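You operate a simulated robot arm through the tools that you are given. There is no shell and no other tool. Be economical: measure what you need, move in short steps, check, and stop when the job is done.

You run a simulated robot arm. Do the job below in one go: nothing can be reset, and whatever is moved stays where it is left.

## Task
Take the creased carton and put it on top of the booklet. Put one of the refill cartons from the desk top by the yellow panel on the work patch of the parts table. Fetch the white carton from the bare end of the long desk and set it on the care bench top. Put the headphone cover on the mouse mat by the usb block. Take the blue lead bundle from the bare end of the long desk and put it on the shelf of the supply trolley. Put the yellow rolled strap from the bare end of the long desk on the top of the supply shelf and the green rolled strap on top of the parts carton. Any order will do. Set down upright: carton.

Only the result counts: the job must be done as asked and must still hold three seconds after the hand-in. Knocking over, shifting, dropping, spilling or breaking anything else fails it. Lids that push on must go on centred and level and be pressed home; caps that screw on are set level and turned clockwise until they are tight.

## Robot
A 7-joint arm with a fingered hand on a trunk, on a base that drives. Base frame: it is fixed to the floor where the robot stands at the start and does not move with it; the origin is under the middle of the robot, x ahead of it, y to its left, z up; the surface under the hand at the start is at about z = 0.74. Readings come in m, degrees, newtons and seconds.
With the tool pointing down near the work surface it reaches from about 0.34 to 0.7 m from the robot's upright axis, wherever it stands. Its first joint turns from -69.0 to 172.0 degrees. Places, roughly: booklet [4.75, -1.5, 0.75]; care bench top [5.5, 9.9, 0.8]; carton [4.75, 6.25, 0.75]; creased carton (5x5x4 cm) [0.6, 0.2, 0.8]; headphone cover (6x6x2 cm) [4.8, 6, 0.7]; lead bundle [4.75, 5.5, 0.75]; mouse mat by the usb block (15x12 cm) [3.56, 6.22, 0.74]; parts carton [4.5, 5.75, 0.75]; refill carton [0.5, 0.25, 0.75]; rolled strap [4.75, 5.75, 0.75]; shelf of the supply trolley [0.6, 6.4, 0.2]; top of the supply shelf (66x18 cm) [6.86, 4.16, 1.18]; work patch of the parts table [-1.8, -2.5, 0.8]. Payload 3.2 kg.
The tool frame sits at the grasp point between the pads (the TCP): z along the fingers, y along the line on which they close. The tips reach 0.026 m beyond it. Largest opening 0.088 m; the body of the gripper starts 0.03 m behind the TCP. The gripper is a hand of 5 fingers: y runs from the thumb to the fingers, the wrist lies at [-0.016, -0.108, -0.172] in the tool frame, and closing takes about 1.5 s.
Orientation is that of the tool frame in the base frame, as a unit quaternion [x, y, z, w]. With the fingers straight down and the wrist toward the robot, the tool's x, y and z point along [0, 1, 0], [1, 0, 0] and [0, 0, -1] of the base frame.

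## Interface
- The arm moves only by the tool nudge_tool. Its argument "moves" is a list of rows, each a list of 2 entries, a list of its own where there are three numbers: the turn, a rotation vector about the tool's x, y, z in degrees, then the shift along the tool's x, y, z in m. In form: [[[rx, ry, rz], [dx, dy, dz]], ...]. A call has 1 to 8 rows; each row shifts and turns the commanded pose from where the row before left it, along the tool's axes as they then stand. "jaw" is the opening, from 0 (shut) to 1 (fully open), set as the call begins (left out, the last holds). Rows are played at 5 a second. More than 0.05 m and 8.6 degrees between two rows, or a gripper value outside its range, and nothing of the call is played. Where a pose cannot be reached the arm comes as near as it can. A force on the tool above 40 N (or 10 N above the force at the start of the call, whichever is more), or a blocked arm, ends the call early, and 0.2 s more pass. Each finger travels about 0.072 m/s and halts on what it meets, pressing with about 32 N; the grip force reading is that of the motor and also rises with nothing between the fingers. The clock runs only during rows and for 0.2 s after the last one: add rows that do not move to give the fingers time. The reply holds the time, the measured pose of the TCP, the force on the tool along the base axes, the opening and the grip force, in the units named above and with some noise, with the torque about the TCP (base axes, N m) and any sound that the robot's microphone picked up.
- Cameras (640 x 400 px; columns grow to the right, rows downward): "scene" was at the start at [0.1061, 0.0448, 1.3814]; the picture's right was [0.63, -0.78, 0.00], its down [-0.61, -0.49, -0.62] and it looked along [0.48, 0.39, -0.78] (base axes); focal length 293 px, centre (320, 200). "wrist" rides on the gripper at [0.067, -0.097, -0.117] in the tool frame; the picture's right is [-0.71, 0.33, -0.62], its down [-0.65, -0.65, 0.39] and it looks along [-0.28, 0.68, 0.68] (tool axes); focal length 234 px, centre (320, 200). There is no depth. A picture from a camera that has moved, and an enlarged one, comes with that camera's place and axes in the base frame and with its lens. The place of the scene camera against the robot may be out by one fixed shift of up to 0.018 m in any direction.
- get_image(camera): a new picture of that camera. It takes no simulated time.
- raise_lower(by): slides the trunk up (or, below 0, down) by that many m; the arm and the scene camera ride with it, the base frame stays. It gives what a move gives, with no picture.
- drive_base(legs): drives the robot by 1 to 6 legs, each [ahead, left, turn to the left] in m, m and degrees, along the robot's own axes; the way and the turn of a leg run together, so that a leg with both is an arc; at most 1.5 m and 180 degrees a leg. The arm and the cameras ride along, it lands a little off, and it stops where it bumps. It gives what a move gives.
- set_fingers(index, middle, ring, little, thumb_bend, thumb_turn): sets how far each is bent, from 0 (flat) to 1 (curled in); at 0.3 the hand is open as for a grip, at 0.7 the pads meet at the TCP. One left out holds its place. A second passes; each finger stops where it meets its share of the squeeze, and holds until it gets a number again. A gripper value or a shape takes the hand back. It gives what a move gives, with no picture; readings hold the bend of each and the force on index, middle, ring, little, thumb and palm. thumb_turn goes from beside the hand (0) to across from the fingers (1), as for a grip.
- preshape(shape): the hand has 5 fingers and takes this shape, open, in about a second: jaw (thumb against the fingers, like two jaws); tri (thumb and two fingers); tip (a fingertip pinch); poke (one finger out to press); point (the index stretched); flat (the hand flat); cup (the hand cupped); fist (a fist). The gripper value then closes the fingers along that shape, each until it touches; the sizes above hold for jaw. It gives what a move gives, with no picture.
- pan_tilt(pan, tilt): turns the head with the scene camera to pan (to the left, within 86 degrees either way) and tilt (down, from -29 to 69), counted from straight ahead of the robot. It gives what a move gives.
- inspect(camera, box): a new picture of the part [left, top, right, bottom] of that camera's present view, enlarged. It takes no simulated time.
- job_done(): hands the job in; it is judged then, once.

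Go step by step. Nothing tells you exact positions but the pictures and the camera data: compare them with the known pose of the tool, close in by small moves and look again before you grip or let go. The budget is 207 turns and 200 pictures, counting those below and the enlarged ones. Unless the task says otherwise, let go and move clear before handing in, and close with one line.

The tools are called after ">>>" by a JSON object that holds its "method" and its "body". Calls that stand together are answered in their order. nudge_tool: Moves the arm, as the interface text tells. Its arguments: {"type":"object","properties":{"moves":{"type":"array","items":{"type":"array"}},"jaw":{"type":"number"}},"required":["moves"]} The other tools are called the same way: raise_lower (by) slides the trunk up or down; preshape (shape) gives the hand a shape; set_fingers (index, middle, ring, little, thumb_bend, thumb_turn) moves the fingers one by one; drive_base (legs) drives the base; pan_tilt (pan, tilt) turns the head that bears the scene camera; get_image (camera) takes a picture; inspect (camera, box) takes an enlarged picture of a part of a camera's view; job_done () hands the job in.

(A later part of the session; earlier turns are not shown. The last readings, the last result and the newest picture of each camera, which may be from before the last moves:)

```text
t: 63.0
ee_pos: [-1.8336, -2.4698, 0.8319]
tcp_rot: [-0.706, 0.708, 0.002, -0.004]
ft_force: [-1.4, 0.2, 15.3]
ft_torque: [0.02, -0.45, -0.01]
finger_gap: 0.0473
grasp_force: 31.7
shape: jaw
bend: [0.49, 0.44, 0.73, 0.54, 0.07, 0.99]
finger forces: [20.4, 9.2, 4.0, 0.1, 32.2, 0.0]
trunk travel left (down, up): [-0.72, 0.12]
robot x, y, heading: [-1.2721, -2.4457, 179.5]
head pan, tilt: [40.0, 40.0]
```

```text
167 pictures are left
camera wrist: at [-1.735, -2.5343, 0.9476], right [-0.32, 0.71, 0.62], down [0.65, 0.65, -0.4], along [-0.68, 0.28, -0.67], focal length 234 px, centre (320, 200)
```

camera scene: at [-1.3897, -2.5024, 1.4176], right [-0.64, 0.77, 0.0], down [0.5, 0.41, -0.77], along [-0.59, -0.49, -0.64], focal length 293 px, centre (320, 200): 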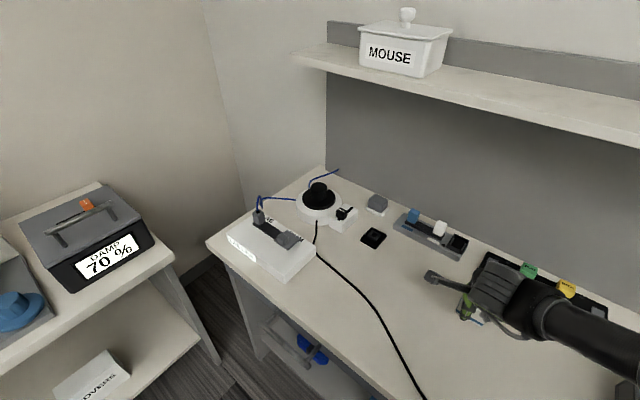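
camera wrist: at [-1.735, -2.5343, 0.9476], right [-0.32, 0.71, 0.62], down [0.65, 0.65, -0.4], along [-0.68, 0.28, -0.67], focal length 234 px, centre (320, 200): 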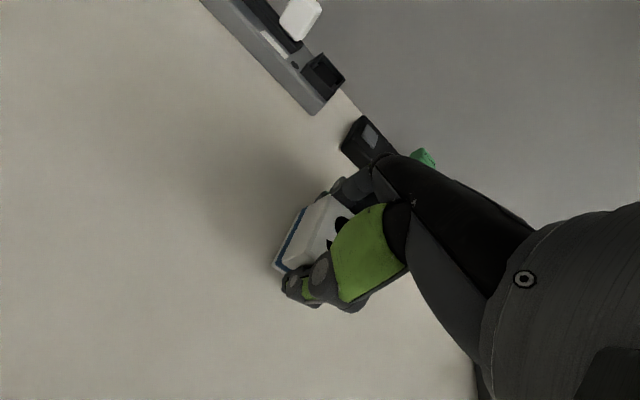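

Contact with the table (15 N). I ease off slightly and open.

>>> {"method": "nudge_tool", "body": {"moves": [[[0, 0, 0], [0, 0, -0.003]], [[0, 0, 0], [0, 0, 0]]]}}

>>> {"method": "nudge_tool", "body": {"moves": [[[0, 0, 0], [0, 0, 0]], [[0, 0, 0], [0, 0, 0]], [[0, 0, 0], [0, 0, 0]], [[0, 0, 0], [0, 0, 0]], [[0, 0, 0], [0, 0, 0]], [[0, 0, 0], [0, 0, 0]]], "jaw": 1}}

>>> {"method": "nudge_tool", "body": {"moves": [[[0, 0, 0], [0, 0, -0.015]], [[0, 0, 0], [0, 0, -0.025]], [[0, 0, 0], [0, 0, -0.04]], [[0, 0, 0], [0, 0, -0.04]]]}}

>>> {"method": "get_image", "body": {"camera": "wrist"}}

>>> {"method": "get_image", "body": {"camera": "scene"}}

```text
t: 63.6
ee_pos: [-1.832, -2.4676, 0.8309]
tcp_rot: [-0.706, 0.708, 0.001, -0.001]
ft_force: [-3.9, -1.0, 13.6]
ft_torque: [-0.06, -0.26, -0.03]
finger_gap: 0.0471
grasp_force: 32.1
shape: jaw
bend: [0.49, 0.44, 0.73, 0.54, 0.07, 0.99]
finger forces: [21.5, 9.9, 4.3, 0.0, 31.1, 0.0]
trunk travel left (down, up): [-0.72, 0.12]
robot x, y, heading: [-1.2734, -2.4444, 179.6]
head pan, tilt: [40.0, 40.0]
```

```text
t: 65.0
ee_pos: [-1.833, -2.4679, 0.83]
tcp_rot: [-0.707, 0.707, -0.001, 0.0]
ft_force: [0.1, -0.2, -0.4]
ft_torque: [-0.04, -0.01, 0.0]
finger_gap: 0.0877
grasp_force: 0.0
shape: jaw
bend: [0.3, 0.3, 0.3, 0.3, 0.3, 0.97]
finger forces: [0.0, 0.0, 0.0, 0.1, 0.1, 0.1]
trunk travel left (down, up): [-0.72, 0.12]
robot x, y, heading: [-1.2688, -2.4455, 179.5]
head pan, tilt: [40.0, 40.0]
```

```text
t: 66.0
ee_pos: [-1.8313, -2.4686, 0.9532]
tcp_rot: [-0.707, 0.707, 0.0, 0.0]
ft_force: [0.2, 0.4, -0.7]
ft_torque: [0.0, 0.01, -0.02]
finger_gap: 0.0875
grasp_force: 0.1
shape: jaw
bend: [0.3, 0.3, 0.3, 0.3, 0.3, 0.97]
finger forces: [0.0, 0.0, 0.0, 0.0, 0.0, 0.0]
trunk travel left (down, up): [-0.72, 0.12]
robot x, y, heading: [-1.2678, -2.4431, 179.7]
head pan, tilt: [40.0, 40.0]
```

```text
166 pictures are left
camera wrist: at [-1.7342, -2.5346, 1.0694], right [-0.33, 0.71, 0.62], down [0.65, 0.65, -0.39], along [-0.68, 0.28, -0.68], focal length 234 px, centre (320, 200)
```

wrist: 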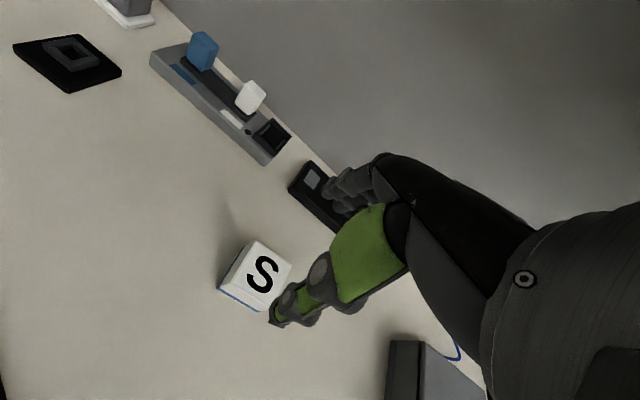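

```text
165 pictures are left
camera scene: at [-1.3881, -2.5025, 1.4176], right [-0.64, 0.77, 0.0], down [0.5, 0.41, -0.77], along [-0.59, -0.49, -0.64], focal length 293 px, centre (320, 200)
```

scene: 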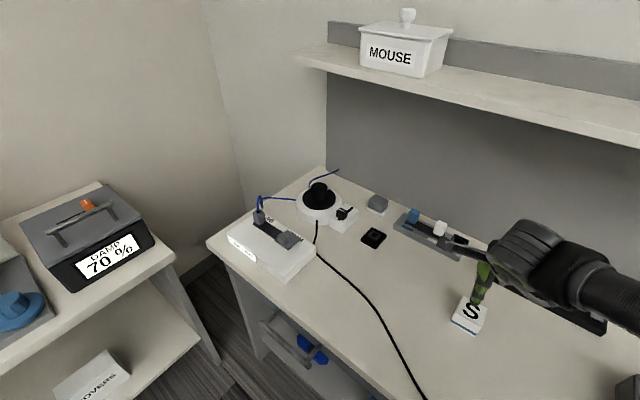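

The carton stands upright on the patch. I retract and drive back toward the desk for the creased carton.

>>> {"method": "nudge_tool", "body": {"moves": [[[0, 0, 0], [0, -0.048, 0]], [[0, 0, 0], [0, -0.048, 0]], [[0, 0, 0], [0, -0.048, 0]], [[0, 0, 0], [0.02, -0.045, 0]], [[0, 0, 0], [0.02, -0.045, 0]], [[0, 0, 0], [0.04, -0.03, 0]]]}}

>>> {"method": "drive_base", "body": {"legs": [[-0.4, 0, 0], [0, 0, -179.6]]}}

```text
t: 67.4
ee_pos: [-1.5685, -2.5532, 0.9543]
tcp_rot: [-0.706, 0.708, 0.001, 0.0]
ft_force: [1.0, -0.2, 0.1]
ft_torque: [0.0, 0.0, 0.01]
finger_gap: 0.0879
grasp_force: 0.2
shape: jaw
bend: [0.3, 0.3, 0.3, 0.3, 0.3, 0.97]
finger forces: [0.0, 0.0, 0.0, 0.0, 0.1, 0.0]
trunk travel left (down, up): [-0.72, 0.12]
robot x, y, heading: [-1.2704, -2.4489, 179.7]
head pan, tilt: [40.0, 40.0]
```

```text
t: 77.3
ee_pos: [-0.5672, -2.3483, 0.9543]
tcp_rot: [0.713, 0.701, -0.001, 0.0]
ft_force: [-0.2, 0.3, 0.1]
ft_torque: [-0.01, -0.02, 0.0]
finger_gap: 0.0877
grasp_force: 0.1
shape: jaw
bend: [0.3, 0.3, 0.3, 0.3, 0.3, 0.97]
finger forces: [0.0, 0.0, 0.0, 0.1, 0.0, 0.0]
trunk travel left (down, up): [-0.72, 0.12]
robot x, y, heading: [-0.8718, -2.4478, -1.3]
head pan, tilt: [40.0, 40.0]
```

>>> {"method": "drive_base", "body": {"legs": [[0, 1.3, 1.3], [0, 1.27, 0]]}}

```text
t: 89.8
ee_pos: [-0.5583, 0.2418, 0.9537]
tcp_rot: [0.703, 0.711, 0.0, 0.0]
ft_force: [0.4, -0.7, -0.5]
ft_torque: [0.0, -0.01, -0.01]
finger_gap: 0.088
grasp_force: 0.1
shape: jaw
bend: [0.3, 0.3, 0.3, 0.3, 0.3, 0.97]
finger forces: [0.0, 0.1, 0.0, 0.0, 0.0, 0.1]
trunk travel left (down, up): [-0.72, 0.12]
robot x, y, heading: [-0.8548, 0.133, 0.2]
head pan, tilt: [40.0, 40.0]
```

>>> {"method": "drive_base", "body": {"legs": [[0.895, -0.015, -0.3]]}}

>>> {"method": "nudge_tool", "body": {"moves": [[[0, 0, 0], [0, 0.045, 0]], [[0, 0, 0], [0, 0.045, 0]], [[0, 0, 0], [0, 0.045, 0]], [[0, 0, 0], [0, 0.04, 0]]]}}

>>> {"method": "get_image", "body": {"camera": "wrist"}}

>>> {"method": "get_image", "body": {"camera": "scene"}}

```text
t: 94.5
ee_pos: [0.3302, 0.2184, 0.9538]
tcp_rot: [0.709, 0.705, 0.0, 0.0]
ft_force: [0.7, -0.7, 0.0]
ft_torque: [0.0, 0.01, 0.02]
finger_gap: 0.0876
grasp_force: 0.1
shape: jaw
bend: [0.3, 0.3, 0.3, 0.3, 0.3, 0.97]
finger forces: [0.0, 0.0, 0.0, 0.0, 0.0, 0.1]
trunk travel left (down, up): [-0.72, 0.12]
robot x, y, heading: [0.0333, 0.1166, -0.4]
head pan, tilt: [40.0, 40.0]
```

```text
t: 95.5
ee_pos: [0.5078, 0.2122, 0.9536]
tcp_rot: [0.71, 0.705, 0.0, 0.0]
ft_force: [-0.4, -0.3, -0.1]
ft_torque: [0.02, 0.02, -0.01]
finger_gap: 0.0879
grasp_force: 0.1
shape: jaw
bend: [0.3, 0.3, 0.3, 0.3, 0.3, 0.97]
finger forces: [0.0, 0.0, 0.0, 0.0, 0.0, 0.0]
trunk travel left (down, up): [-0.72, 0.12]
robot x, y, heading: [0.033, 0.1127, -0.9]
head pan, tilt: [40.0, 40.0]
```

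```text
164 pictures are left
camera wrist: at [0.4111, 0.2806, 1.0713], right [0.33, -0.71, 0.62], down [-0.66, -0.65, -0.39], along [0.68, -0.28, -0.68], focal length 234 px, centre (320, 200)
```

wrist: 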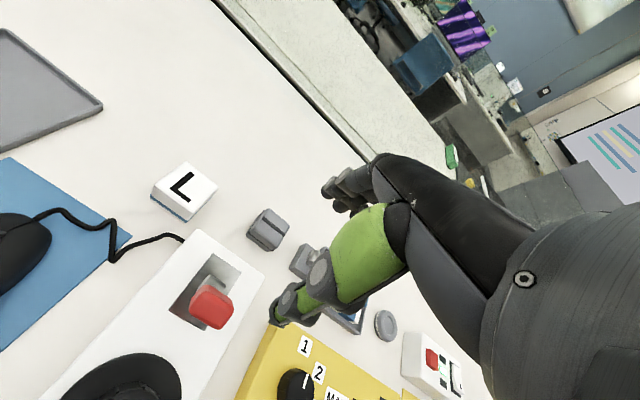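

```text
163 pictures are left
camera scene: at [0.1456, 0.1646, 1.4175], right [0.63, -0.77, 0.0], down [-0.5, -0.41, -0.77], along [0.59, 0.48, -0.64], focal length 293 px, centre (320, 200)
```

scene: 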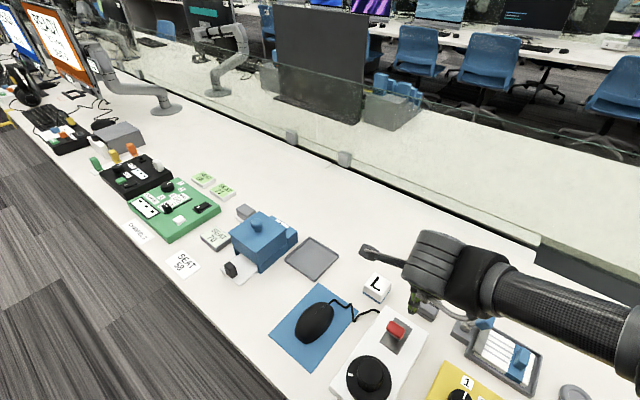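

The creased box is near (0.597, 0.211). I move over it and partway down.

>>> {"method": "nudge_tool", "body": {"moves": [[[0, 0, -0.4], [0, 0.045, 0]], [[0, 0, 0], [0, 0.043, 0]], [[0, 0, 0], [0, 0, 0.045]], [[0, 0, 0], [0, 0, 0.045]], [[0, 0, 0], [0, 0, 0.03]]]}}

>>> {"method": "get_image", "body": {"camera": "wrist"}}

```text
t: 96.7
ee_pos: [0.5926, 0.2158, 0.8339]
tcp_rot: [0.707, 0.707, 0.0, 0.001]
ft_force: [0.0, 0.3, -0.5]
ft_torque: [-0.02, 0.0, 0.0]
finger_gap: 0.0878
grasp_force: 0.1
shape: jaw
bend: [0.3, 0.3, 0.3, 0.3, 0.3, 0.97]
finger forces: [0.0, 0.1, 0.0, 0.0, 0.1, 0.0]
trunk travel left (down, up): [-0.72, 0.12]
robot x, y, heading: [0.0309, 0.1153, -0.9]
head pan, tilt: [40.0, 40.0]
```

```text
162 pictures are left
camera wrist: at [0.4963, 0.2825, 0.9509], right [0.33, -0.71, 0.62], down [-0.65, -0.65, -0.39], along [0.68, -0.28, -0.68], focal length 234 px, centre (320, 200)
```

wrist: 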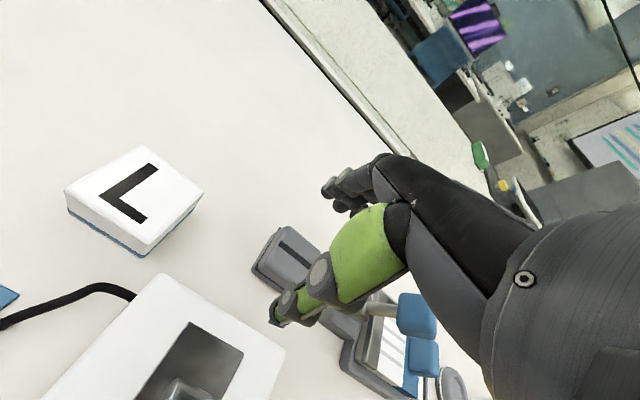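

Small correction: 6 mm right, 11 mm forward to keep the thumb off the white controller, then down to grip height.

>>> {"method": "nudge_tool", "body": {"moves": [[[0, 0, 0], [-0.006, 0.011, 0]], [[0, 0, 0], [0, 0, 0.025]], [[0, 0, 0], [0, 0, 0.02]], [[0, 0, 0], [0, 0, 0.015]], [[0, 0, 0], [0, 0, 0]]]}}

>>> {"method": "get_image", "body": {"camera": "wrist"}}

```text
t: 97.9
ee_pos: [0.6058, 0.209, 0.7746]
tcp_rot: [0.707, 0.708, 0.001, 0.0]
ft_force: [0.0, -0.5, -0.7]
ft_torque: [-0.04, -0.02, -0.02]
finger_gap: 0.0877
grasp_force: 0.0
shape: jaw
bend: [0.3, 0.3, 0.3, 0.3, 0.3, 0.97]
finger forces: [0.1, 0.0, 0.1, 0.0, 0.0, 0.1]
trunk travel left (down, up): [-0.72, 0.12]
robot x, y, heading: [0.0341, 0.1123, -0.7]
head pan, tilt: [40.0, 40.0]
```

```text
161 pictures are left
camera wrist: at [0.5092, 0.2773, 0.8916], right [0.33, -0.71, 0.62], down [-0.65, -0.65, -0.39], along [0.68, -0.28, -0.68], focal length 234 px, centre (320, 200)
```

wrist: 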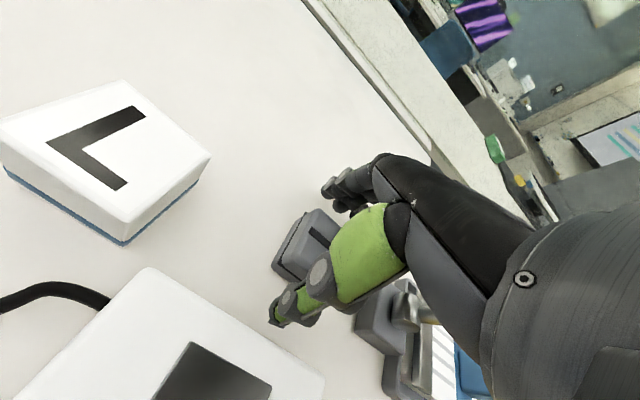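

Straddled well. Close and lift.

>>> {"method": "nudge_tool", "body": {"moves": [[[0, 0, 0], [0, 0, 0]], [[0, 0, 0], [0, 0, 0]], [[0, 0, 0], [0, 0, 0]], [[0, 0, 0], [0, 0, 0]], [[0, 0, 0], [0, 0, 0]], [[0, 0, 0], [0, 0, 0]], [[0, 0, 0], [0, 0, 0]], [[0, 0, 0], [0, 0, 0]]], "jaw": 0}}

>>> {"method": "nudge_tool", "body": {"moves": [[[0, 0, 0], [0, 0, -0.02]], [[0, 0, 0], [0, 0, -0.03]], [[0, 0, 0], [0, 0, -0.04]]]}}

>>> {"method": "get_image", "body": {"camera": "wrist"}}

```text
t: 99.7
ee_pos: [0.6066, 0.2099, 0.7744]
tcp_rot: [0.707, 0.708, 0.0, 0.0]
ft_force: [0.0, -0.6, 0.7]
ft_torque: [0.0, 0.05, 0.02]
finger_gap: 0.0431
grasp_force: 31.8
shape: jaw
bend: [0.5, 0.46, 0.73, 0.55, 0.34, 0.99]
finger forces: [16.8, 8.4, 3.7, 0.0, 29.2, 0.0]
trunk travel left (down, up): [-0.72, 0.12]
robot x, y, heading: [0.0299, 0.1164, -0.8]
head pan, tilt: [40.0, 40.0]
```

```text
t: 100.5
ee_pos: [0.6037, 0.2101, 0.8685]
tcp_rot: [0.708, 0.707, 0.0, 0.001]
ft_force: [0.3, -0.7, 0.0]
ft_torque: [0.01, -0.04, 0.02]
finger_gap: 0.0431
grasp_force: 31.4
shape: jaw
bend: [0.5, 0.46, 0.73, 0.56, 0.34, 0.99]
finger forces: [16.8, 8.7, 3.9, 0.0, 29.2, 0.0]
trunk travel left (down, up): [-0.72, 0.12]
robot x, y, heading: [0.0322, 0.1137, -0.7]
head pan, tilt: [40.0, 40.0]
```

```text
160 pictures are left
camera wrist: at [0.5064, 0.2779, 0.9857], right [0.33, -0.71, 0.62], down [-0.65, -0.65, -0.39], along [0.68, -0.28, -0.68], focal length 234 px, centre (320, 200)
```

wrist: 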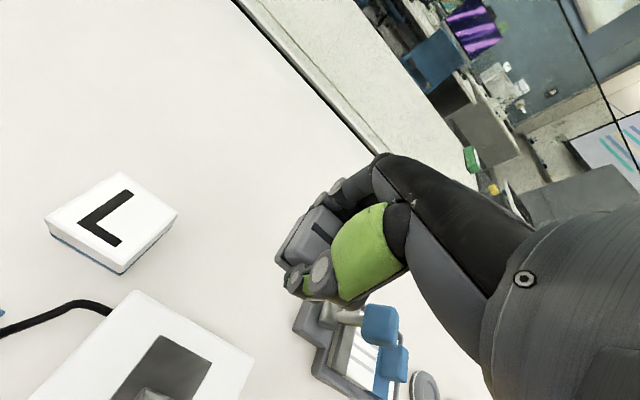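

The creased carton is held. I retract, back off, and go toward the gap at the end of the desk to look at the route to the booklet.

>>> {"method": "nudge_tool", "body": {"moves": [[[0, 0, 0], [0, 0, -0.045]], [[0, 0, 0], [0, -0.045, -0.02]], [[0, 0, 0], [0, -0.048, -0.01]], [[0, 0, 0], [0, -0.048, 0]], [[0, 0, 0], [0, -0.048, 0]], [[0, 0, 0], [0, -0.048, 0]], [[0, 0, 0], [0, -0.04, 0]]]}}

>>> {"method": "drive_base", "body": {"legs": [[-0.75, 0, 0.8], [0, -1.25, 0], [0, -1.2, 0]]}}

>>> {"method": "pan_tilt", "body": {"pan": 0, "tilt": 15}}

>>> {"method": "get_image", "body": {"camera": "scene"}}

```text
t: 102.1
ee_pos: [0.3277, 0.2115, 0.941]
tcp_rot: [0.708, 0.706, 0.001, 0.0]
ft_force: [0.0, 0.1, -1.1]
ft_torque: [-0.01, -0.04, -0.03]
finger_gap: 0.0431
grasp_force: 32.3
shape: jaw
bend: [0.5, 0.46, 0.73, 0.56, 0.34, 0.99]
finger forces: [16.9, 8.5, 3.7, 0.0, 29.2, 0.1]
trunk travel left (down, up): [-0.72, 0.12]
robot x, y, heading: [0.0318, 0.1154, -0.9]
head pan, tilt: [40.0, 40.0]
```

```text
t: 118.0
ee_pos: [-0.4331, -2.2746, 0.9427]
tcp_rot: [0.701, 0.714, -0.001, -0.001]
ft_force: [-0.3, -0.7, -0.3]
ft_torque: [0.03, -0.03, 0.0]
finger_gap: 0.0429
grasp_force: 32.3
shape: jaw
bend: [0.5, 0.46, 0.73, 0.56, 0.34, 0.99]
finger forces: [16.8, 8.6, 3.8, 0.1, 29.1, 0.0]
trunk travel left (down, up): [-0.72, 0.12]
robot x, y, heading: [-0.7306, -2.381, 0.5]
head pan, tilt: [40.0, 40.0]
```

```text
t: 119.1
ee_pos: [-0.4322, -2.2756, 0.9417]
tcp_rot: [0.701, 0.714, 0.001, 0.0]
ft_force: [0.1, -0.5, -0.5]
ft_torque: [-0.02, 0.01, -0.01]
finger_gap: 0.0432
grasp_force: 31.9
shape: jaw
bend: [0.5, 0.46, 0.73, 0.56, 0.34, 0.99]
finger forces: [16.8, 8.6, 3.8, 0.0, 29.1, 0.1]
trunk travel left (down, up): [-0.72, 0.12]
robot x, y, heading: [-0.7289, -2.3773, 0.4]
head pan, tilt: [0.0, 15.0]
```

```text
159 pictures are left
camera scene: at [-0.5872, -2.3791, 1.4571], right [0.01, -1.0, 0.0], down [-0.26, 0.0, -0.97], along [0.97, 0.01, -0.26], focal length 293 px, centre (320, 200)
```

scene: 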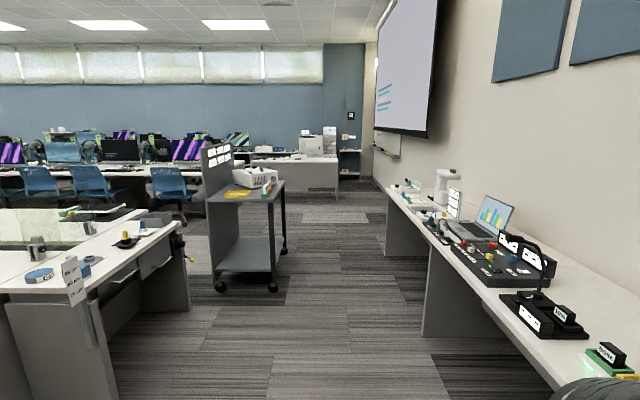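

There's an aisle about 1.1 m wide at y ≈ -2.5 between the cart and the wall bench. I drive along it to x ≈ 3.5.

>>> {"method": "drive_base", "body": {"legs": [[1.4, -0.08, -0.4], [1.4, -0.03, 0]]}}

>>> {"method": "get_image", "body": {"camera": "scene"}}

```text
t: 132.7
ee_pos: [2.3693, -2.3802, 0.9416]
tcp_rot: [0.701, 0.714, 0.0, 0.0]
ft_force: [0.5, -0.1, -0.7]
ft_torque: [-0.02, -0.01, 0.03]
finger_gap: 0.0432
grasp_force: 31.9
shape: jaw
bend: [0.5, 0.46, 0.73, 0.56, 0.34, 0.99]
finger forces: [16.8, 8.6, 3.8, 0.0, 29.2, 0.0]
trunk travel left (down, up): [-0.72, 0.12]
robot x, y, heading: [2.0738, -2.4808, 0.3]
head pan, tilt: [0.0, 15.0]
```

```text
158 pictures are left
camera scene: at [2.215, -2.4842, 1.4572], right [0.01, -1.0, 0.0], down [-0.26, 0.0, -0.97], along [0.97, 0.01, -0.26], focal length 293 px, centre (320, 200)
```

scene: 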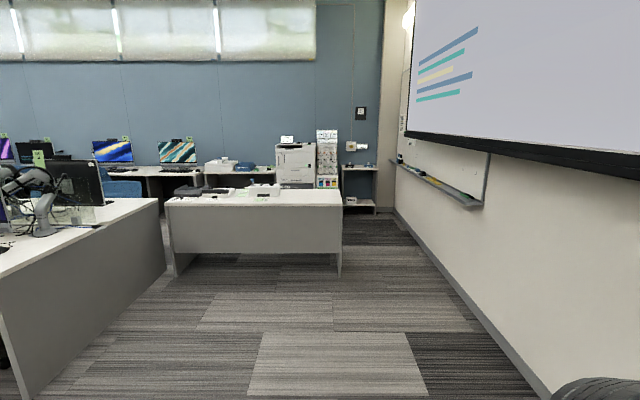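

The booklet desk is ahead with its near edge around x ≈ 4.75. I drive up, moving left, and look down.

>>> {"method": "drive_base", "body": {"legs": [[1.3, 0.0, -0.3], [0.6, 0.8, 0]]}}

>>> {"method": "pan_tilt", "body": {"pan": 0, "tilt": 35}}

>>> {"method": "get_image", "body": {"camera": "scene"}}

>>> {"method": "get_image", "body": {"camera": "wrist"}}

```text
t: 143.9
ee_pos: [4.1774, -1.4742, 0.9407]
tcp_rot: [0.672, 0.741, -0.001, 0.001]
ft_force: [0.7, 0.3, -0.3]
ft_torque: [-0.01, -0.04, 0.03]
finger_gap: 0.043
grasp_force: 32.4
shape: jaw
bend: [0.5, 0.46, 0.73, 0.56, 0.34, 0.99]
finger forces: [16.8, 8.6, 3.9, 0.0, 29.2, 0.1]
trunk travel left (down, up): [-0.72, 0.12]
robot x, y, heading: [3.8946, -1.5968, 4.8]
head pan, tilt: [0.0, 15.0]
```

```text
t: 144.8
ee_pos: [4.1772, -1.4743, 0.9407]
tcp_rot: [0.671, 0.741, 0.0, 0.001]
ft_force: [-0.7, 0.0, -1.5]
ft_torque: [-0.02, 0.04, 0.0]
finger_gap: 0.0431
grasp_force: 31.7
shape: jaw
bend: [0.5, 0.46, 0.73, 0.56, 0.34, 0.99]
finger forces: [16.8, 8.6, 3.8, 0.0, 29.2, 0.0]
trunk travel left (down, up): [-0.72, 0.12]
robot x, y, heading: [3.8896, -1.5956, 4.9]
head pan, tilt: [0.0, 35.0]
```

```text
157 pictures are left
camera scene: at [4.0265, -1.5897, 1.4252], right [0.08, -1.0, 0.0], down [-0.57, -0.05, -0.82], along [0.82, 0.07, -0.57], focal length 293 px, centre (320, 200)
```

scene: 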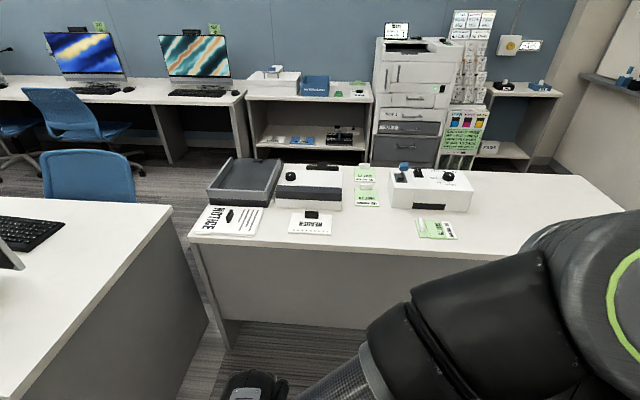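

```text
156 pictures are left
camera wrist: at [4.0749, -1.4159, 1.0583], right [0.4, -0.67, 0.62], down [-0.59, -0.71, -0.39], along [0.7, -0.21, -0.68], focal length 234 px, centre (320, 200)
```

wrist: 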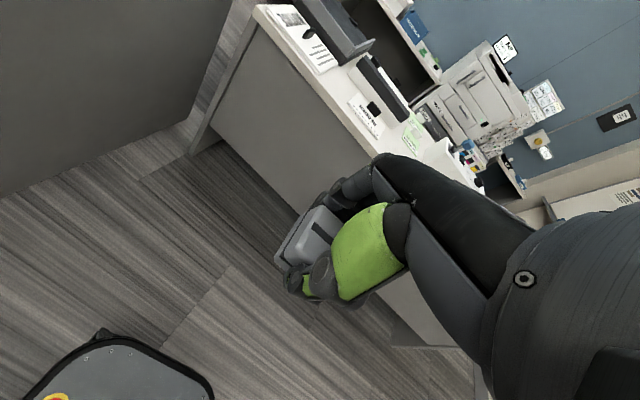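

The white item near (4.85, -1.48) matches the booklet's rough place. I zoom in on it.

>>> {"method": "inspect", "body": {"camera": "scene", "box": [190, 150, 480, 250]}}

>>> {"method": "inspect", "body": {"camera": "scene", "box": [260, 190, 360, 250]}}

```text
2.21 times, centred on (335, 200) of scene
camera zoom: at [4.0265, -1.5897, 1.4252], right [0.08, -1.0, 0.0], down [-0.57, -0.05, -0.82], along [0.82, 0.07, -0.57], focal length 647 px, centre (287, 200)
```

zoom: 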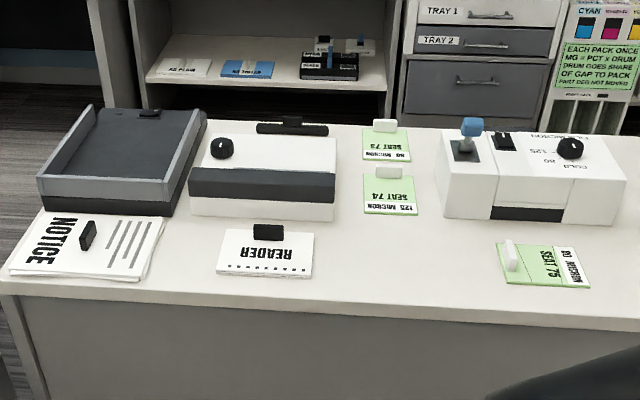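

```text
6.40 times, centred on (310, 220) of scene
camera zoom: at [4.0265, -1.5897, 1.4252], right [0.08, -1.0, 0.0], down [-0.57, -0.05, -0.82], along [0.82, 0.07, -0.57], focal length 1877 px, centre (384, 72)
```

zoom: 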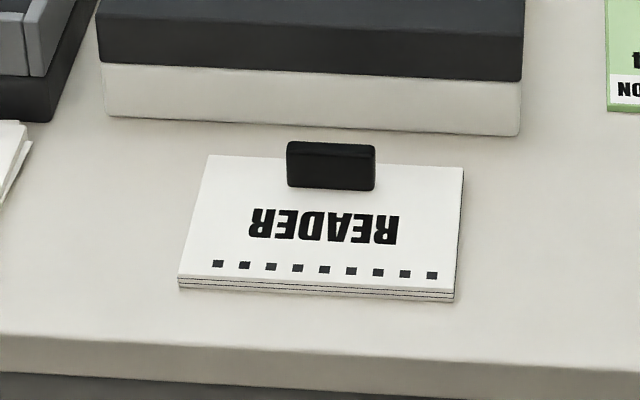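

The booklet ("READER") has a black clip at its rear; I'll set the carton on the front right part of it. I drive up closer, squared to the desk.

>>> {"method": "drive_base", "body": {"legs": [[0.375, -0.055, -4.9]]}}

>>> {"method": "nudge_tool", "body": {"moves": [[[0, 0, 0], [0, 0.045, 0]], [[0, 0, 0], [0, 0.045, 0]], [[0, 0, 0], [0, 0.045, 0]]]}}

>>> {"method": "get_image", "body": {"camera": "scene"}}

>>> {"method": "get_image", "body": {"camera": "wrist"}}

```text
t: 147.1
ee_pos: [4.5555, -1.534, 0.9407]
tcp_rot: [0.701, 0.713, 0.0, 0.0]
ft_force: [0.1, 0.9, 0.4]
ft_torque: [0.0, 0.03, 0.02]
finger_gap: 0.0432
grasp_force: 32.2
shape: jaw
bend: [0.5, 0.46, 0.73, 0.56, 0.34, 0.99]
finger forces: [16.7, 8.6, 3.8, 0.0, 29.3, 0.1]
trunk travel left (down, up): [-0.72, 0.12]
robot x, y, heading: [4.2644, -1.6366, 0.5]
head pan, tilt: [0.0, 35.0]
```

```text
t: 147.9
ee_pos: [4.6894, -1.5318, 0.9375]
tcp_rot: [0.701, 0.714, 0.0, 0.001]
ft_force: [0.0, -0.3, -0.5]
ft_torque: [0.01, 0.0, 0.02]
finger_gap: 0.0429
grasp_force: 31.8
shape: jaw
bend: [0.5, 0.46, 0.73, 0.56, 0.34, 0.99]
finger forces: [16.9, 8.5, 3.8, 0.0, 29.3, 0.0]
trunk travel left (down, up): [-0.72, 0.12]
robot x, y, heading: [4.2597, -1.6345, 0.2]
head pan, tilt: [0.0, 35.0]
```

```text
153 pictures are left
camera scene: at [4.3968, -1.6386, 1.425], right [0.0, -1.0, 0.0], down [-0.57, 0.0, -0.82], along [0.82, 0.0, -0.57], focal length 293 px, centre (320, 200)
```

scene: 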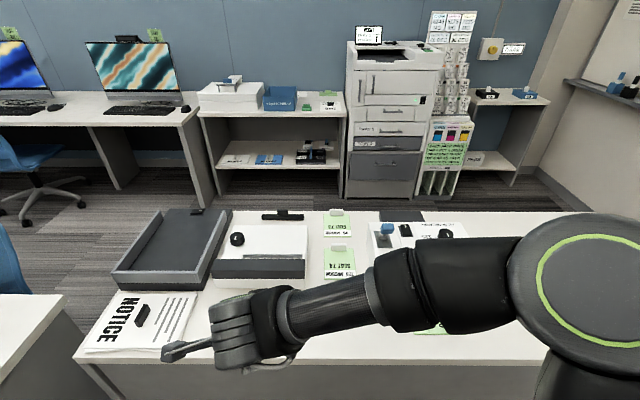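

```text
152 pictures are left
camera wrist: at [4.5916, -1.4651, 1.0545], right [0.35, -0.7, 0.62], down [-0.64, -0.66, -0.39], along [0.68, -0.27, -0.68], focal length 234 px, centre (320, 200)
```

wrist: 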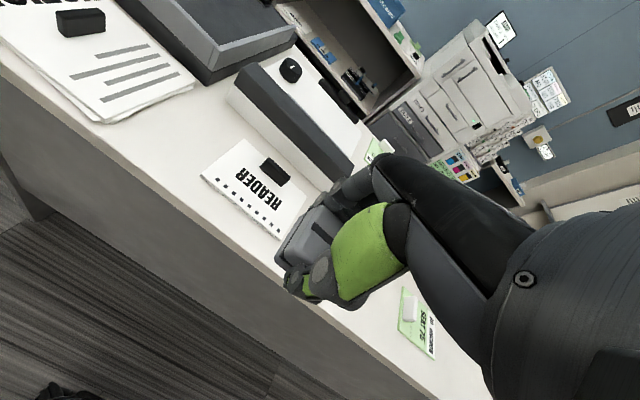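

Booklet spans about x 4.768–4.873, y -1.42 to -1.56, clip from x ≈ 4.85. I aim the carton centre at (4.80, -1.515).

>>> {"method": "nudge_tool", "body": {"moves": [[[0, 0, 0.8], [0.006, 0.039, 0]], [[0, 0, 0], [0.006, 0.039, 0]], [[0, 0, 0], [0.005, 0.037, 0]], [[0, 0, 0], [0, 0, 0.04]], [[0, 0, 0], [0, 0, 0.04]], [[0, 0, 0], [0, 0, 0]]]}}

>>> {"method": "get_image", "body": {"camera": "wrist"}}

>>> {"method": "inspect", "body": {"camera": "scene", "box": [180, 240, 340, 340]}}

```text
t: 149.3
ee_pos: [4.8031, -1.5147, 0.8601]
tcp_rot: [0.706, 0.708, 0.0, 0.0]
ft_force: [-0.4, 1.4, -0.7]
ft_torque: [-0.04, 0.02, 0.01]
finger_gap: 0.0432
grasp_force: 32.0
shape: jaw
bend: [0.5, 0.46, 0.73, 0.56, 0.34, 0.99]
finger forces: [16.9, 8.6, 3.8, 0.1, 29.2, 0.0]
trunk travel left (down, up): [-0.72, 0.12]
robot x, y, heading: [4.257, -1.6325, 0.6]
head pan, tilt: [0.0, 35.0]
```

```text
151 pictures are left
camera wrist: at [4.7047, -1.4472, 0.9763], right [0.33, -0.71, 0.62], down [-0.65, -0.65, -0.39], along [0.68, -0.28, -0.68], focal length 234 px, centre (320, 200)
```

wrist: 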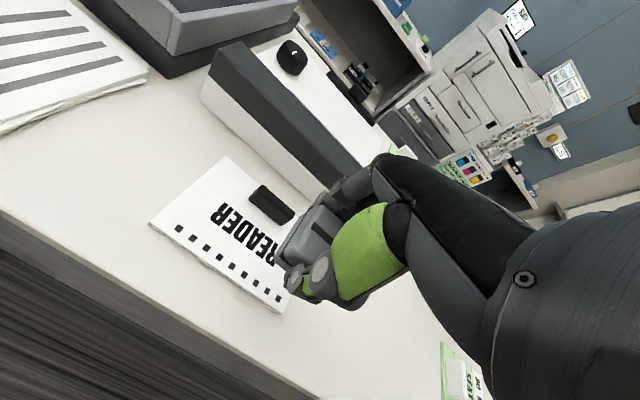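

```text
4.00 times, centred on (260, 290) of scene
camera zoom: at [4.395, -1.6385, 1.4252], right [0.0, -1.0, 0.0], down [-0.57, 0.0, -0.82], along [0.82, 0.0, -0.57], focal length 1173 px, centre (560, -160)
```

zoom: 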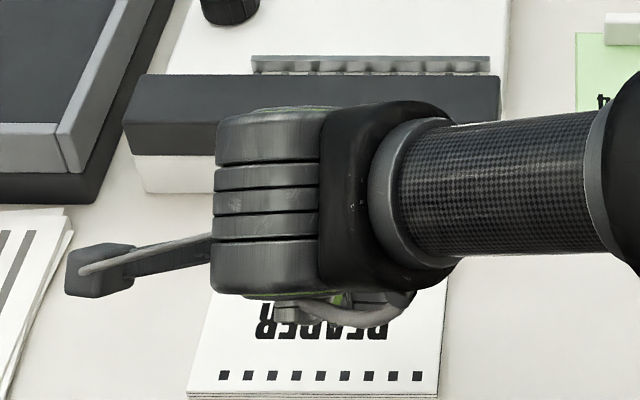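

Refined: booklet front edge x ≈ 4.777, clip x ≈ 4.858. I shift 8 mm forward and lower toward contact.

>>> {"method": "nudge_tool", "body": {"moves": [[[0, 0, 0], [0, 0.008, 0.02]], [[0, 0, 0], [0, 0, 0.02]], [[0, 0, 0], [0, 0, 0.01]], [[0, 0, 0], [0, 0, 0.005]], [[0, 0, 0], [0, 0, 0.004]]]}}

>>> {"method": "get_image", "body": {"camera": "wrist"}}

```text
t: 150.5
ee_pos: [4.8134, -1.5138, 0.8012]
tcp_rot: [0.706, 0.708, 0.0, 0.0]
ft_force: [-0.3, 0.1, -0.5]
ft_torque: [-0.01, 0.02, -0.01]
finger_gap: 0.0431
grasp_force: 32.2
shape: jaw
bend: [0.5, 0.46, 0.73, 0.56, 0.34, 0.99]
finger forces: [16.8, 8.7, 3.8, 0.1, 29.2, 0.0]
trunk travel left (down, up): [-0.72, 0.12]
robot x, y, heading: [4.2584, -1.6348, 0.2]
head pan, tilt: [0.0, 35.0]
```

```text
149 pictures are left
camera wrist: at [4.7161, -1.4471, 0.9184], right [0.33, -0.71, 0.62], down [-0.65, -0.65, -0.39], along [0.68, -0.28, -0.68], focal length 234 px, centre (320, 200)
```

wrist: 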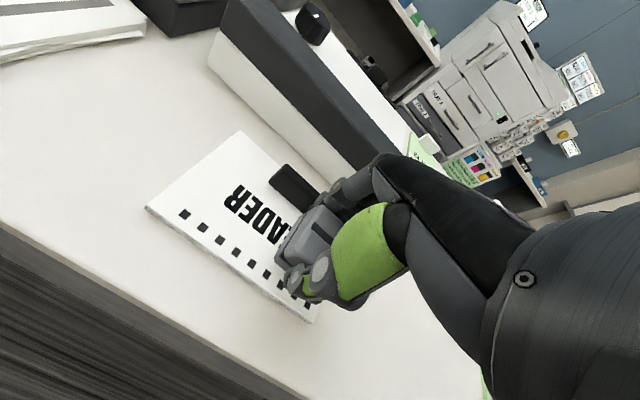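

Looks right. I shift 8 mm away from the clip and lower to contact.

>>> {"method": "nudge_tool", "body": {"moves": [[[0, 0, 0], [-0.008, 0, 0]], [[0, 0, 0], [0, 0, 0.004]], [[0, 0, 0], [0, 0, 0.004]], [[0, 0, 0], [0, 0, 0.003]], [[0, 0, 0], [0, 0, 0]]]}}

>>> {"method": "get_image", "body": {"camera": "wrist"}}

```text
t: 151.7
ee_pos: [4.8126, -1.5221, 0.7908]
tcp_rot: [0.705, 0.709, 0.0, 0.0]
ft_force: [0.3, 0.2, -0.5]
ft_torque: [0.03, 0.01, -0.02]
finger_gap: 0.0433
grasp_force: 31.6
shape: jaw
bend: [0.5, 0.46, 0.73, 0.56, 0.34, 0.99]
finger forces: [16.8, 8.6, 3.8, 0.0, 29.2, 0.0]
trunk travel left (down, up): [-0.72, 0.12]
robot x, y, heading: [4.2632, -1.6353, 0.3]
head pan, tilt: [0.0, 35.0]
```

```text
148 pictures are left
camera wrist: at [4.7163, -1.4536, 0.9081], right [0.33, -0.71, 0.62], down [-0.65, -0.65, -0.39], along [0.68, -0.28, -0.68], focal length 234 px, centre (320, 200)
```

wrist: 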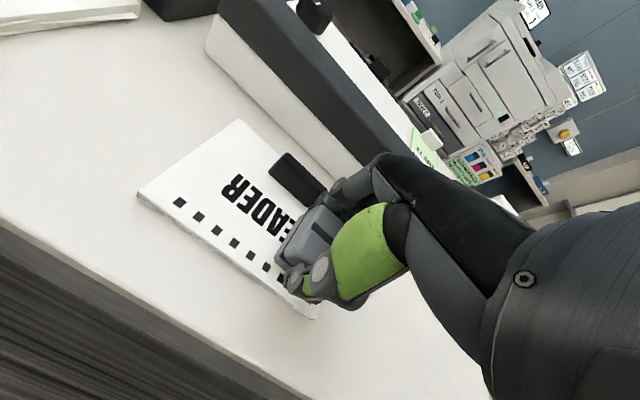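

>>> {"method": "nudge_tool", "body": {"moves": [[[0, 0, 0], [0, 0, 0.003]], [[0, 0, 0], [0, 0, 0.002]], [[0, 0, 0], [0, 0, 0]]]}}

```text
t: 152.5
ee_pos: [4.8136, -1.5202, 0.7876]
tcp_rot: [0.705, 0.709, 0.0, -0.001]
ft_force: [-0.3, 0.0, 0.5]
ft_torque: [0.0, 0.02, 0.03]
finger_gap: 0.0433
grasp_force: 31.7
shape: jaw
bend: [0.5, 0.46, 0.73, 0.56, 0.34, 0.99]
finger forces: [16.9, 8.6, 3.8, 0.0, 29.2, 0.0]
trunk travel left (down, up): [-0.72, 0.12]
robot x, y, heading: [4.2564, -1.6358, 0.4]
head pan, tilt: [0.0, 35.0]
```

I keep feeling for the booklet top in 2 mm steps.

>>> {"method": "nudge_tool", "body": {"moves": [[[0, 0, 0], [0, 0, 0.002]], [[0, 0, 0], [0, 0, 0.002]], [[0, 0, 0], [0, 0, 0]]]}}

```text
t: 153.3
ee_pos: [4.8131, -1.5218, 0.7839]
tcp_rot: [0.706, 0.708, 0.002, 0.0]
ft_force: [1.1, 1.0, 7.3]
ft_torque: [0.0, 0.14, -0.01]
finger_gap: 0.0433
grasp_force: 32.1
shape: jaw
bend: [0.5, 0.46, 0.73, 0.56, 0.34, 0.99]
finger forces: [18.1, 8.9, 4.0, 0.0, 30.2, 0.0]
trunk travel left (down, up): [-0.72, 0.12]
robot x, y, heading: [4.2589, -1.6369, 0.4]
head pan, tilt: [0.0, 35.0]
```

Contact at 7 N. I release gently, opening fingers only a few mm near the clip and the thumb more.

>>> {"method": "set_fingers", "body": {"index": 0.45, "middle": 0.41, "ring": 0.6, "little": 0.5, "thumb_bend": 0.15}}

>>> {"method": "get_image", "body": {"camera": "wrist"}}

```text
t: 154.3
ee_pos: [4.8139, -1.5216, 0.7832]
tcp_rot: [0.707, 0.708, 0.0, 0.0]
ft_force: [-0.4, 0.1, -0.2]
ft_torque: [0.0, -0.01, 0.02]
finger_gap: 0.0778
grasp_force: 0.0
shape: fingers
bend: [0.45, 0.41, 0.6, 0.5, 0.15, 1.0]
finger forces: [0.3, 0.2, 0.0, 0.0, 0.0, 0.0]
trunk travel left (down, up): [-0.72, 0.12]
robot x, y, heading: [4.2563, -1.6365, 0.2]
head pan, tilt: [0.0, 35.0]
```

```text
147 pictures are left
camera wrist: at [4.7161, -1.4551, 0.8999], right [0.33, -0.71, 0.62], down [-0.65, -0.65, -0.39], along [0.68, -0.28, -0.68], focal length 234 px, centre (320, 200)
```

wrist: 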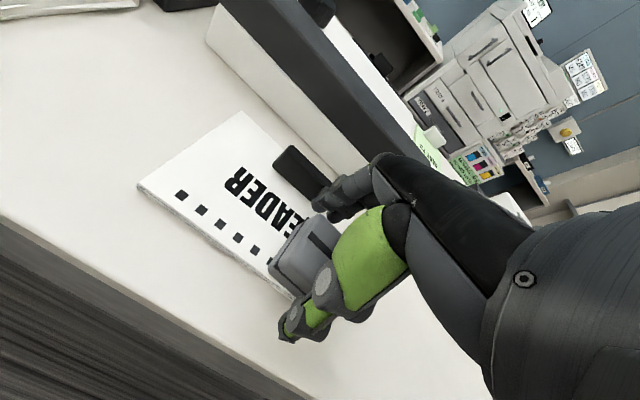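

Released. I lift straight up.

>>> {"method": "nudge_tool", "body": {"moves": [[[0, 0, 0], [0, 0, -0.01]], [[0, 0, 0], [0, 0, -0.02]], [[0, 0, 0], [0, 0, -0.04]], [[0, 0, 0], [0, 0, -0.045]], [[0, 0, 0], [0, 0, -0.04]]]}}

>>> {"method": "get_image", "body": {"camera": "wrist"}}

```text
t: 155.5
ee_pos: [4.8147, -1.5237, 0.9367]
tcp_rot: [0.705, 0.709, 0.0, 0.0]
ft_force: [-0.2, -0.3, -0.1]
ft_torque: [0.02, -0.03, -0.02]
finger_gap: 0.0783
grasp_force: 0.0
shape: fingers
bend: [0.45, 0.41, 0.6, 0.5, 0.15, 1.0]
finger forces: [0.0, 0.0, 0.0, 0.0, 0.0, 0.1]
trunk travel left (down, up): [-0.72, 0.12]
robot x, y, heading: [4.2586, -1.6348, 0.4]
head pan, tilt: [0.0, 35.0]
```

```text
146 pictures are left
camera wrist: at [4.7191, -1.4568, 1.0531], right [0.34, -0.71, 0.62], down [-0.65, -0.65, -0.39], along [0.68, -0.28, -0.68], focal length 234 px, centre (320, 200)
```

wrist: 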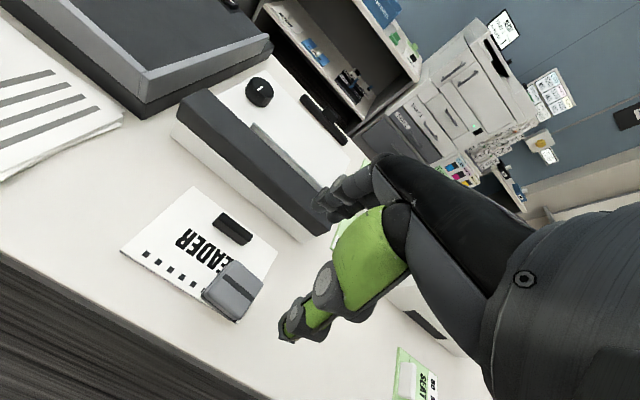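

>>> {"method": "inspect", "body": {"camera": "wrist", "box": [120, 170, 300, 340]}}

>>> {"method": "nudge_tool", "body": {"moves": [[[0, 0, 0], [0, -0.048, 0]], [[0, 0, 0], [0, -0.048, 0]], [[0, 0, 0], [0, -0.048, 0]], [[0, 0, 0], [0, -0.045, 0]], [[0, 0, 0], [0, -0.045, 0]], [[0, 0, 0], [0, -0.03, 0]]], "jaw": 1}}

>>> {"method": "pan_tilt", "body": {"pan": 70, "tilt": 15}}

>>> {"method": "get_image", "body": {"camera": "scene"}}

```text
2.35 times, centred on (210, 255) of wrist
camera zoom: at [4.7191, -1.4568, 1.0531], right [0.34, -0.71, 0.62], down [-0.65, -0.65, -0.39], along [0.68, -0.28, -0.68], focal length 551 px, centre (579, 71)
```

zoom: 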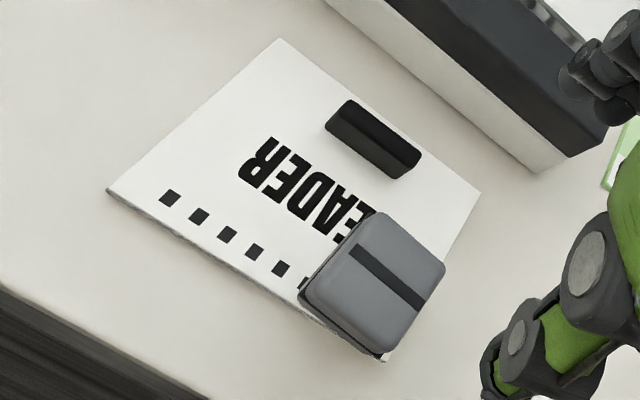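

```text
t: 156.9
ee_pos: [4.5516, -1.5247, 0.9365]
tcp_rot: [0.705, 0.709, -0.001, 0.0]
ft_force: [-1.1, 0.2, 0.6]
ft_torque: [0.0, -0.06, 0.03]
finger_gap: 0.0878
grasp_force: 0.1
shape: jaw
bend: [0.3, 0.3, 0.3, 0.3, 0.3, 0.97]
finger forces: [0.0, 0.0, 0.0, 0.0, 0.1, 0.0]
trunk travel left (down, up): [-0.72, 0.12]
robot x, y, heading: [4.2571, -1.6368, 0.1]
head pan, tilt: [0.0, 35.0]
```

```text
t: 158.3
ee_pos: [4.5521, -1.5252, 0.9366]
tcp_rot: [0.706, 0.708, 0.0, 0.0]
ft_force: [0.4, -0.7, -0.8]
ft_torque: [0.01, -0.02, 0.03]
finger_gap: 0.0879
grasp_force: 0.1
shape: jaw
bend: [0.3, 0.3, 0.3, 0.3, 0.3, 0.97]
finger forces: [0.1, 0.0, 0.0, 0.1, 0.0, 0.0]
trunk travel left (down, up): [-0.72, 0.12]
robot x, y, heading: [4.2609, -1.6358, 0.3]
head pan, tilt: [70.0, 15.0]
```

```text
144 pictures are left
camera scene: at [4.339, -1.5508, 1.4572], right [0.94, -0.34, 0.0], down [-0.09, -0.24, -0.97], along [0.33, 0.91, -0.26], focal length 293 px, centre (320, 200)
```

scene: 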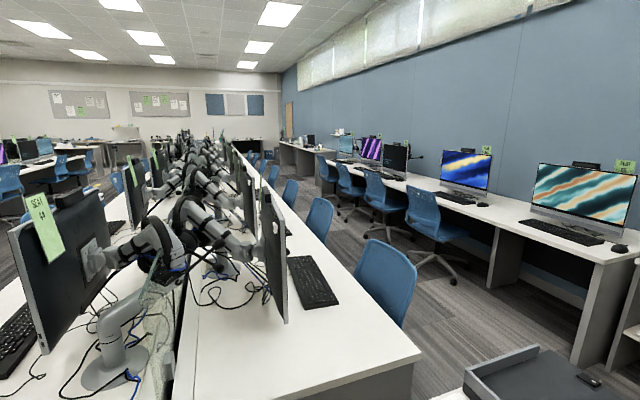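

The carton sits fully on the booklet. The next goods are at the far end of the row; I retrace to the open left aisle, first back into the cross aisle.

>>> {"method": "drive_base", "body": {"legs": [[-0.55, -0.85, 0], [-0.3, 0, 0]]}}

```text
t: 165.2
ee_pos: [3.6832, -2.3691, 0.9354]
tcp_rot: [0.718, 0.696, 0.0, 0.0]
ft_force: [0.6, 0.5, -0.3]
ft_torque: [-0.02, 0.03, 0.01]
finger_gap: 0.0878
grasp_force: 0.1
shape: jaw
bend: [0.3, 0.3, 0.3, 0.3, 0.3, 0.97]
finger forces: [0.0, 0.0, 0.1, 0.1, 0.0, 0.0]
trunk travel left (down, up): [-0.72, 0.12]
robot x, y, heading: [3.3833, -2.4675, -1.7]
head pan, tilt: [70.0, 15.0]
```

>>> {"method": "pan_tilt", "body": {"pan": 86, "tilt": 12}}

>>> {"method": "drive_base", "body": {"legs": [[-0.5, 0, 1.7]]}}

>>> {"method": "get_image", "body": {"camera": "scene"}}

```text
t: 166.0
ee_pos: [3.6833, -2.3702, 0.935]
tcp_rot: [0.719, 0.695, 0.0, 0.0]
ft_force: [0.4, 0.1, -0.2]
ft_torque: [0.01, 0.0, 0.03]
finger_gap: 0.0877
grasp_force: 0.0
shape: jaw
bend: [0.3, 0.3, 0.3, 0.3, 0.3, 0.97]
finger forces: [0.0, 0.0, 0.1, 0.1, 0.1, 0.0]
trunk travel left (down, up): [-0.72, 0.12]
robot x, y, heading: [3.3851, -2.4665, -1.9]
head pan, tilt: [85.9, 12.0]
```

```text
t: 169.0
ee_pos: [3.1814, -2.3525, 0.936]
tcp_rot: [0.706, 0.708, 0.0, 0.0]
ft_force: [0.5, -0.6, 0.4]
ft_torque: [0.03, 0.03, 0.0]
finger_gap: 0.0874
grasp_force: 0.0
shape: jaw
bend: [0.3, 0.3, 0.3, 0.3, 0.3, 0.97]
finger forces: [0.0, 0.0, 0.0, 0.1, 0.0, 0.0]
trunk travel left (down, up): [-0.72, 0.12]
robot x, y, heading: [2.8893, -2.4618, 0.1]
head pan, tilt: [85.9, 12.0]
```

```text
143 pictures are left
camera scene: at [2.9435, -2.3723, 1.4621], right [1.0, -0.07, 0.0], down [-0.01, -0.21, -0.98], along [0.07, 0.98, -0.21], focal length 293 px, centre (320, 200)
```

scene: 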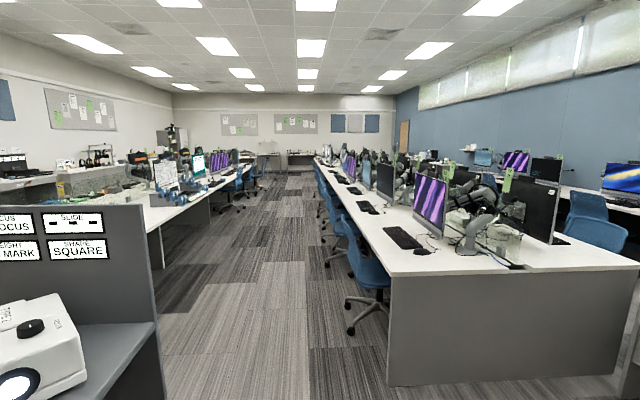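

The middle aisle between the rows is clear — much shorter. I turn to face +y and drive up, keeping between the cart and the first chair.

>>> {"method": "drive_base", "body": {"legs": [[0, 0, 90]]}}

>>> {"method": "pan_tilt", "body": {"pan": 0, "tilt": 25}}

>>> {"method": "get_image", "body": {"camera": "scene"}}

```text
t: 173.2
ee_pos: [2.7777, -2.1709, 0.9363]
tcp_rot: [-0.004, 1.0, 0.0, 0.0]
ft_force: [-0.1, 0.0, 0.8]
ft_torque: [0.01, -0.01, 0.0]
finger_gap: 0.0876
grasp_force: 0.0
shape: jaw
bend: [0.3, 0.3, 0.3, 0.3, 0.3, 0.97]
finger forces: [0.1, 0.0, 0.1, 0.0, 0.0, 0.0]
trunk travel left (down, up): [-0.72, 0.12]
robot x, y, heading: [2.8907, -2.4646, 90.6]
head pan, tilt: [85.9, 12.0]
```

```text
t: 174.8
ee_pos: [2.7787, -2.1704, 0.9371]
tcp_rot: [-0.004, 1.0, 0.001, 0.0]
ft_force: [1.1, -0.3, -0.7]
ft_torque: [-0.03, -0.02, 0.03]
finger_gap: 0.0878
grasp_force: 0.1
shape: jaw
bend: [0.3, 0.3, 0.3, 0.3, 0.3, 0.97]
finger forces: [0.1, 0.0, 0.0, 0.1, 0.0, 0.0]
trunk travel left (down, up): [-0.72, 0.12]
robot x, y, heading: [2.8868, -2.4598, 90.4]
head pan, tilt: [0.0, 25.0]
```

```text
142 pictures are left
camera scene: at [2.8862, -2.3233, 1.4409], right [1.0, 0.01, 0.0], down [0.0, -0.42, -0.91], along [-0.01, 0.91, -0.42], focal length 293 px, centre (320, 200)
```

scene: 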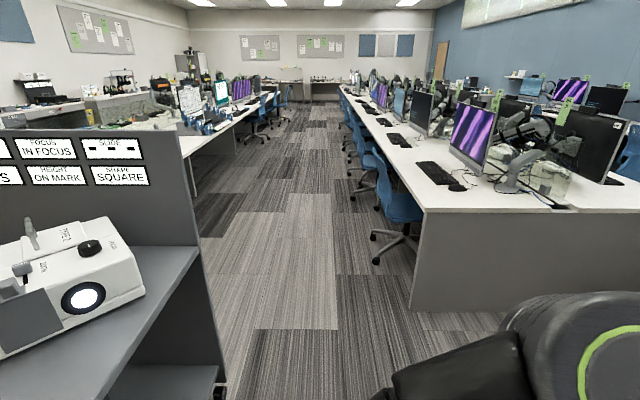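

Corridor clear at x ≈ 2.87. Driving up the aisle.

>>> {"method": "drive_base", "body": {"legs": [[1.45, 0, -0.4], [1.3, 0.4, 0], [1.4, 0, 0], [1.4, 0, 0]]}}

>>> {"method": "get_image", "body": {"camera": "scene"}}

```text
t: 201.4
ee_pos: [2.5431, 3.3596, 0.9357]
tcp_rot: [0.022, 1.0, 0.0, 0.0]
ft_force: [-0.1, -0.2, 0.5]
ft_torque: [-0.02, 0.02, -0.01]
finger_gap: 0.0879
grasp_force: 0.1
shape: jaw
bend: [0.3, 0.3, 0.3, 0.3, 0.3, 0.97]
finger forces: [0.0, 0.1, 0.1, 0.0, 0.0, 0.1]
trunk travel left (down, up): [-0.72, 0.12]
robot x, y, heading: [2.6347, 3.0625, 87.6]
head pan, tilt: [0.0, 25.0]
```

```text
141 pictures are left
camera scene: at [2.6434, 3.2014, 1.4409], right [1.0, -0.04, 0.0], down [-0.02, -0.42, -0.91], along [0.04, 0.91, -0.42], focal length 293 px, centre (320, 200)
```

scene: 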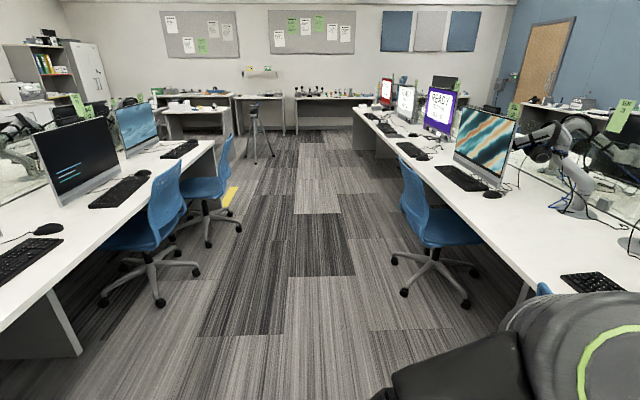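

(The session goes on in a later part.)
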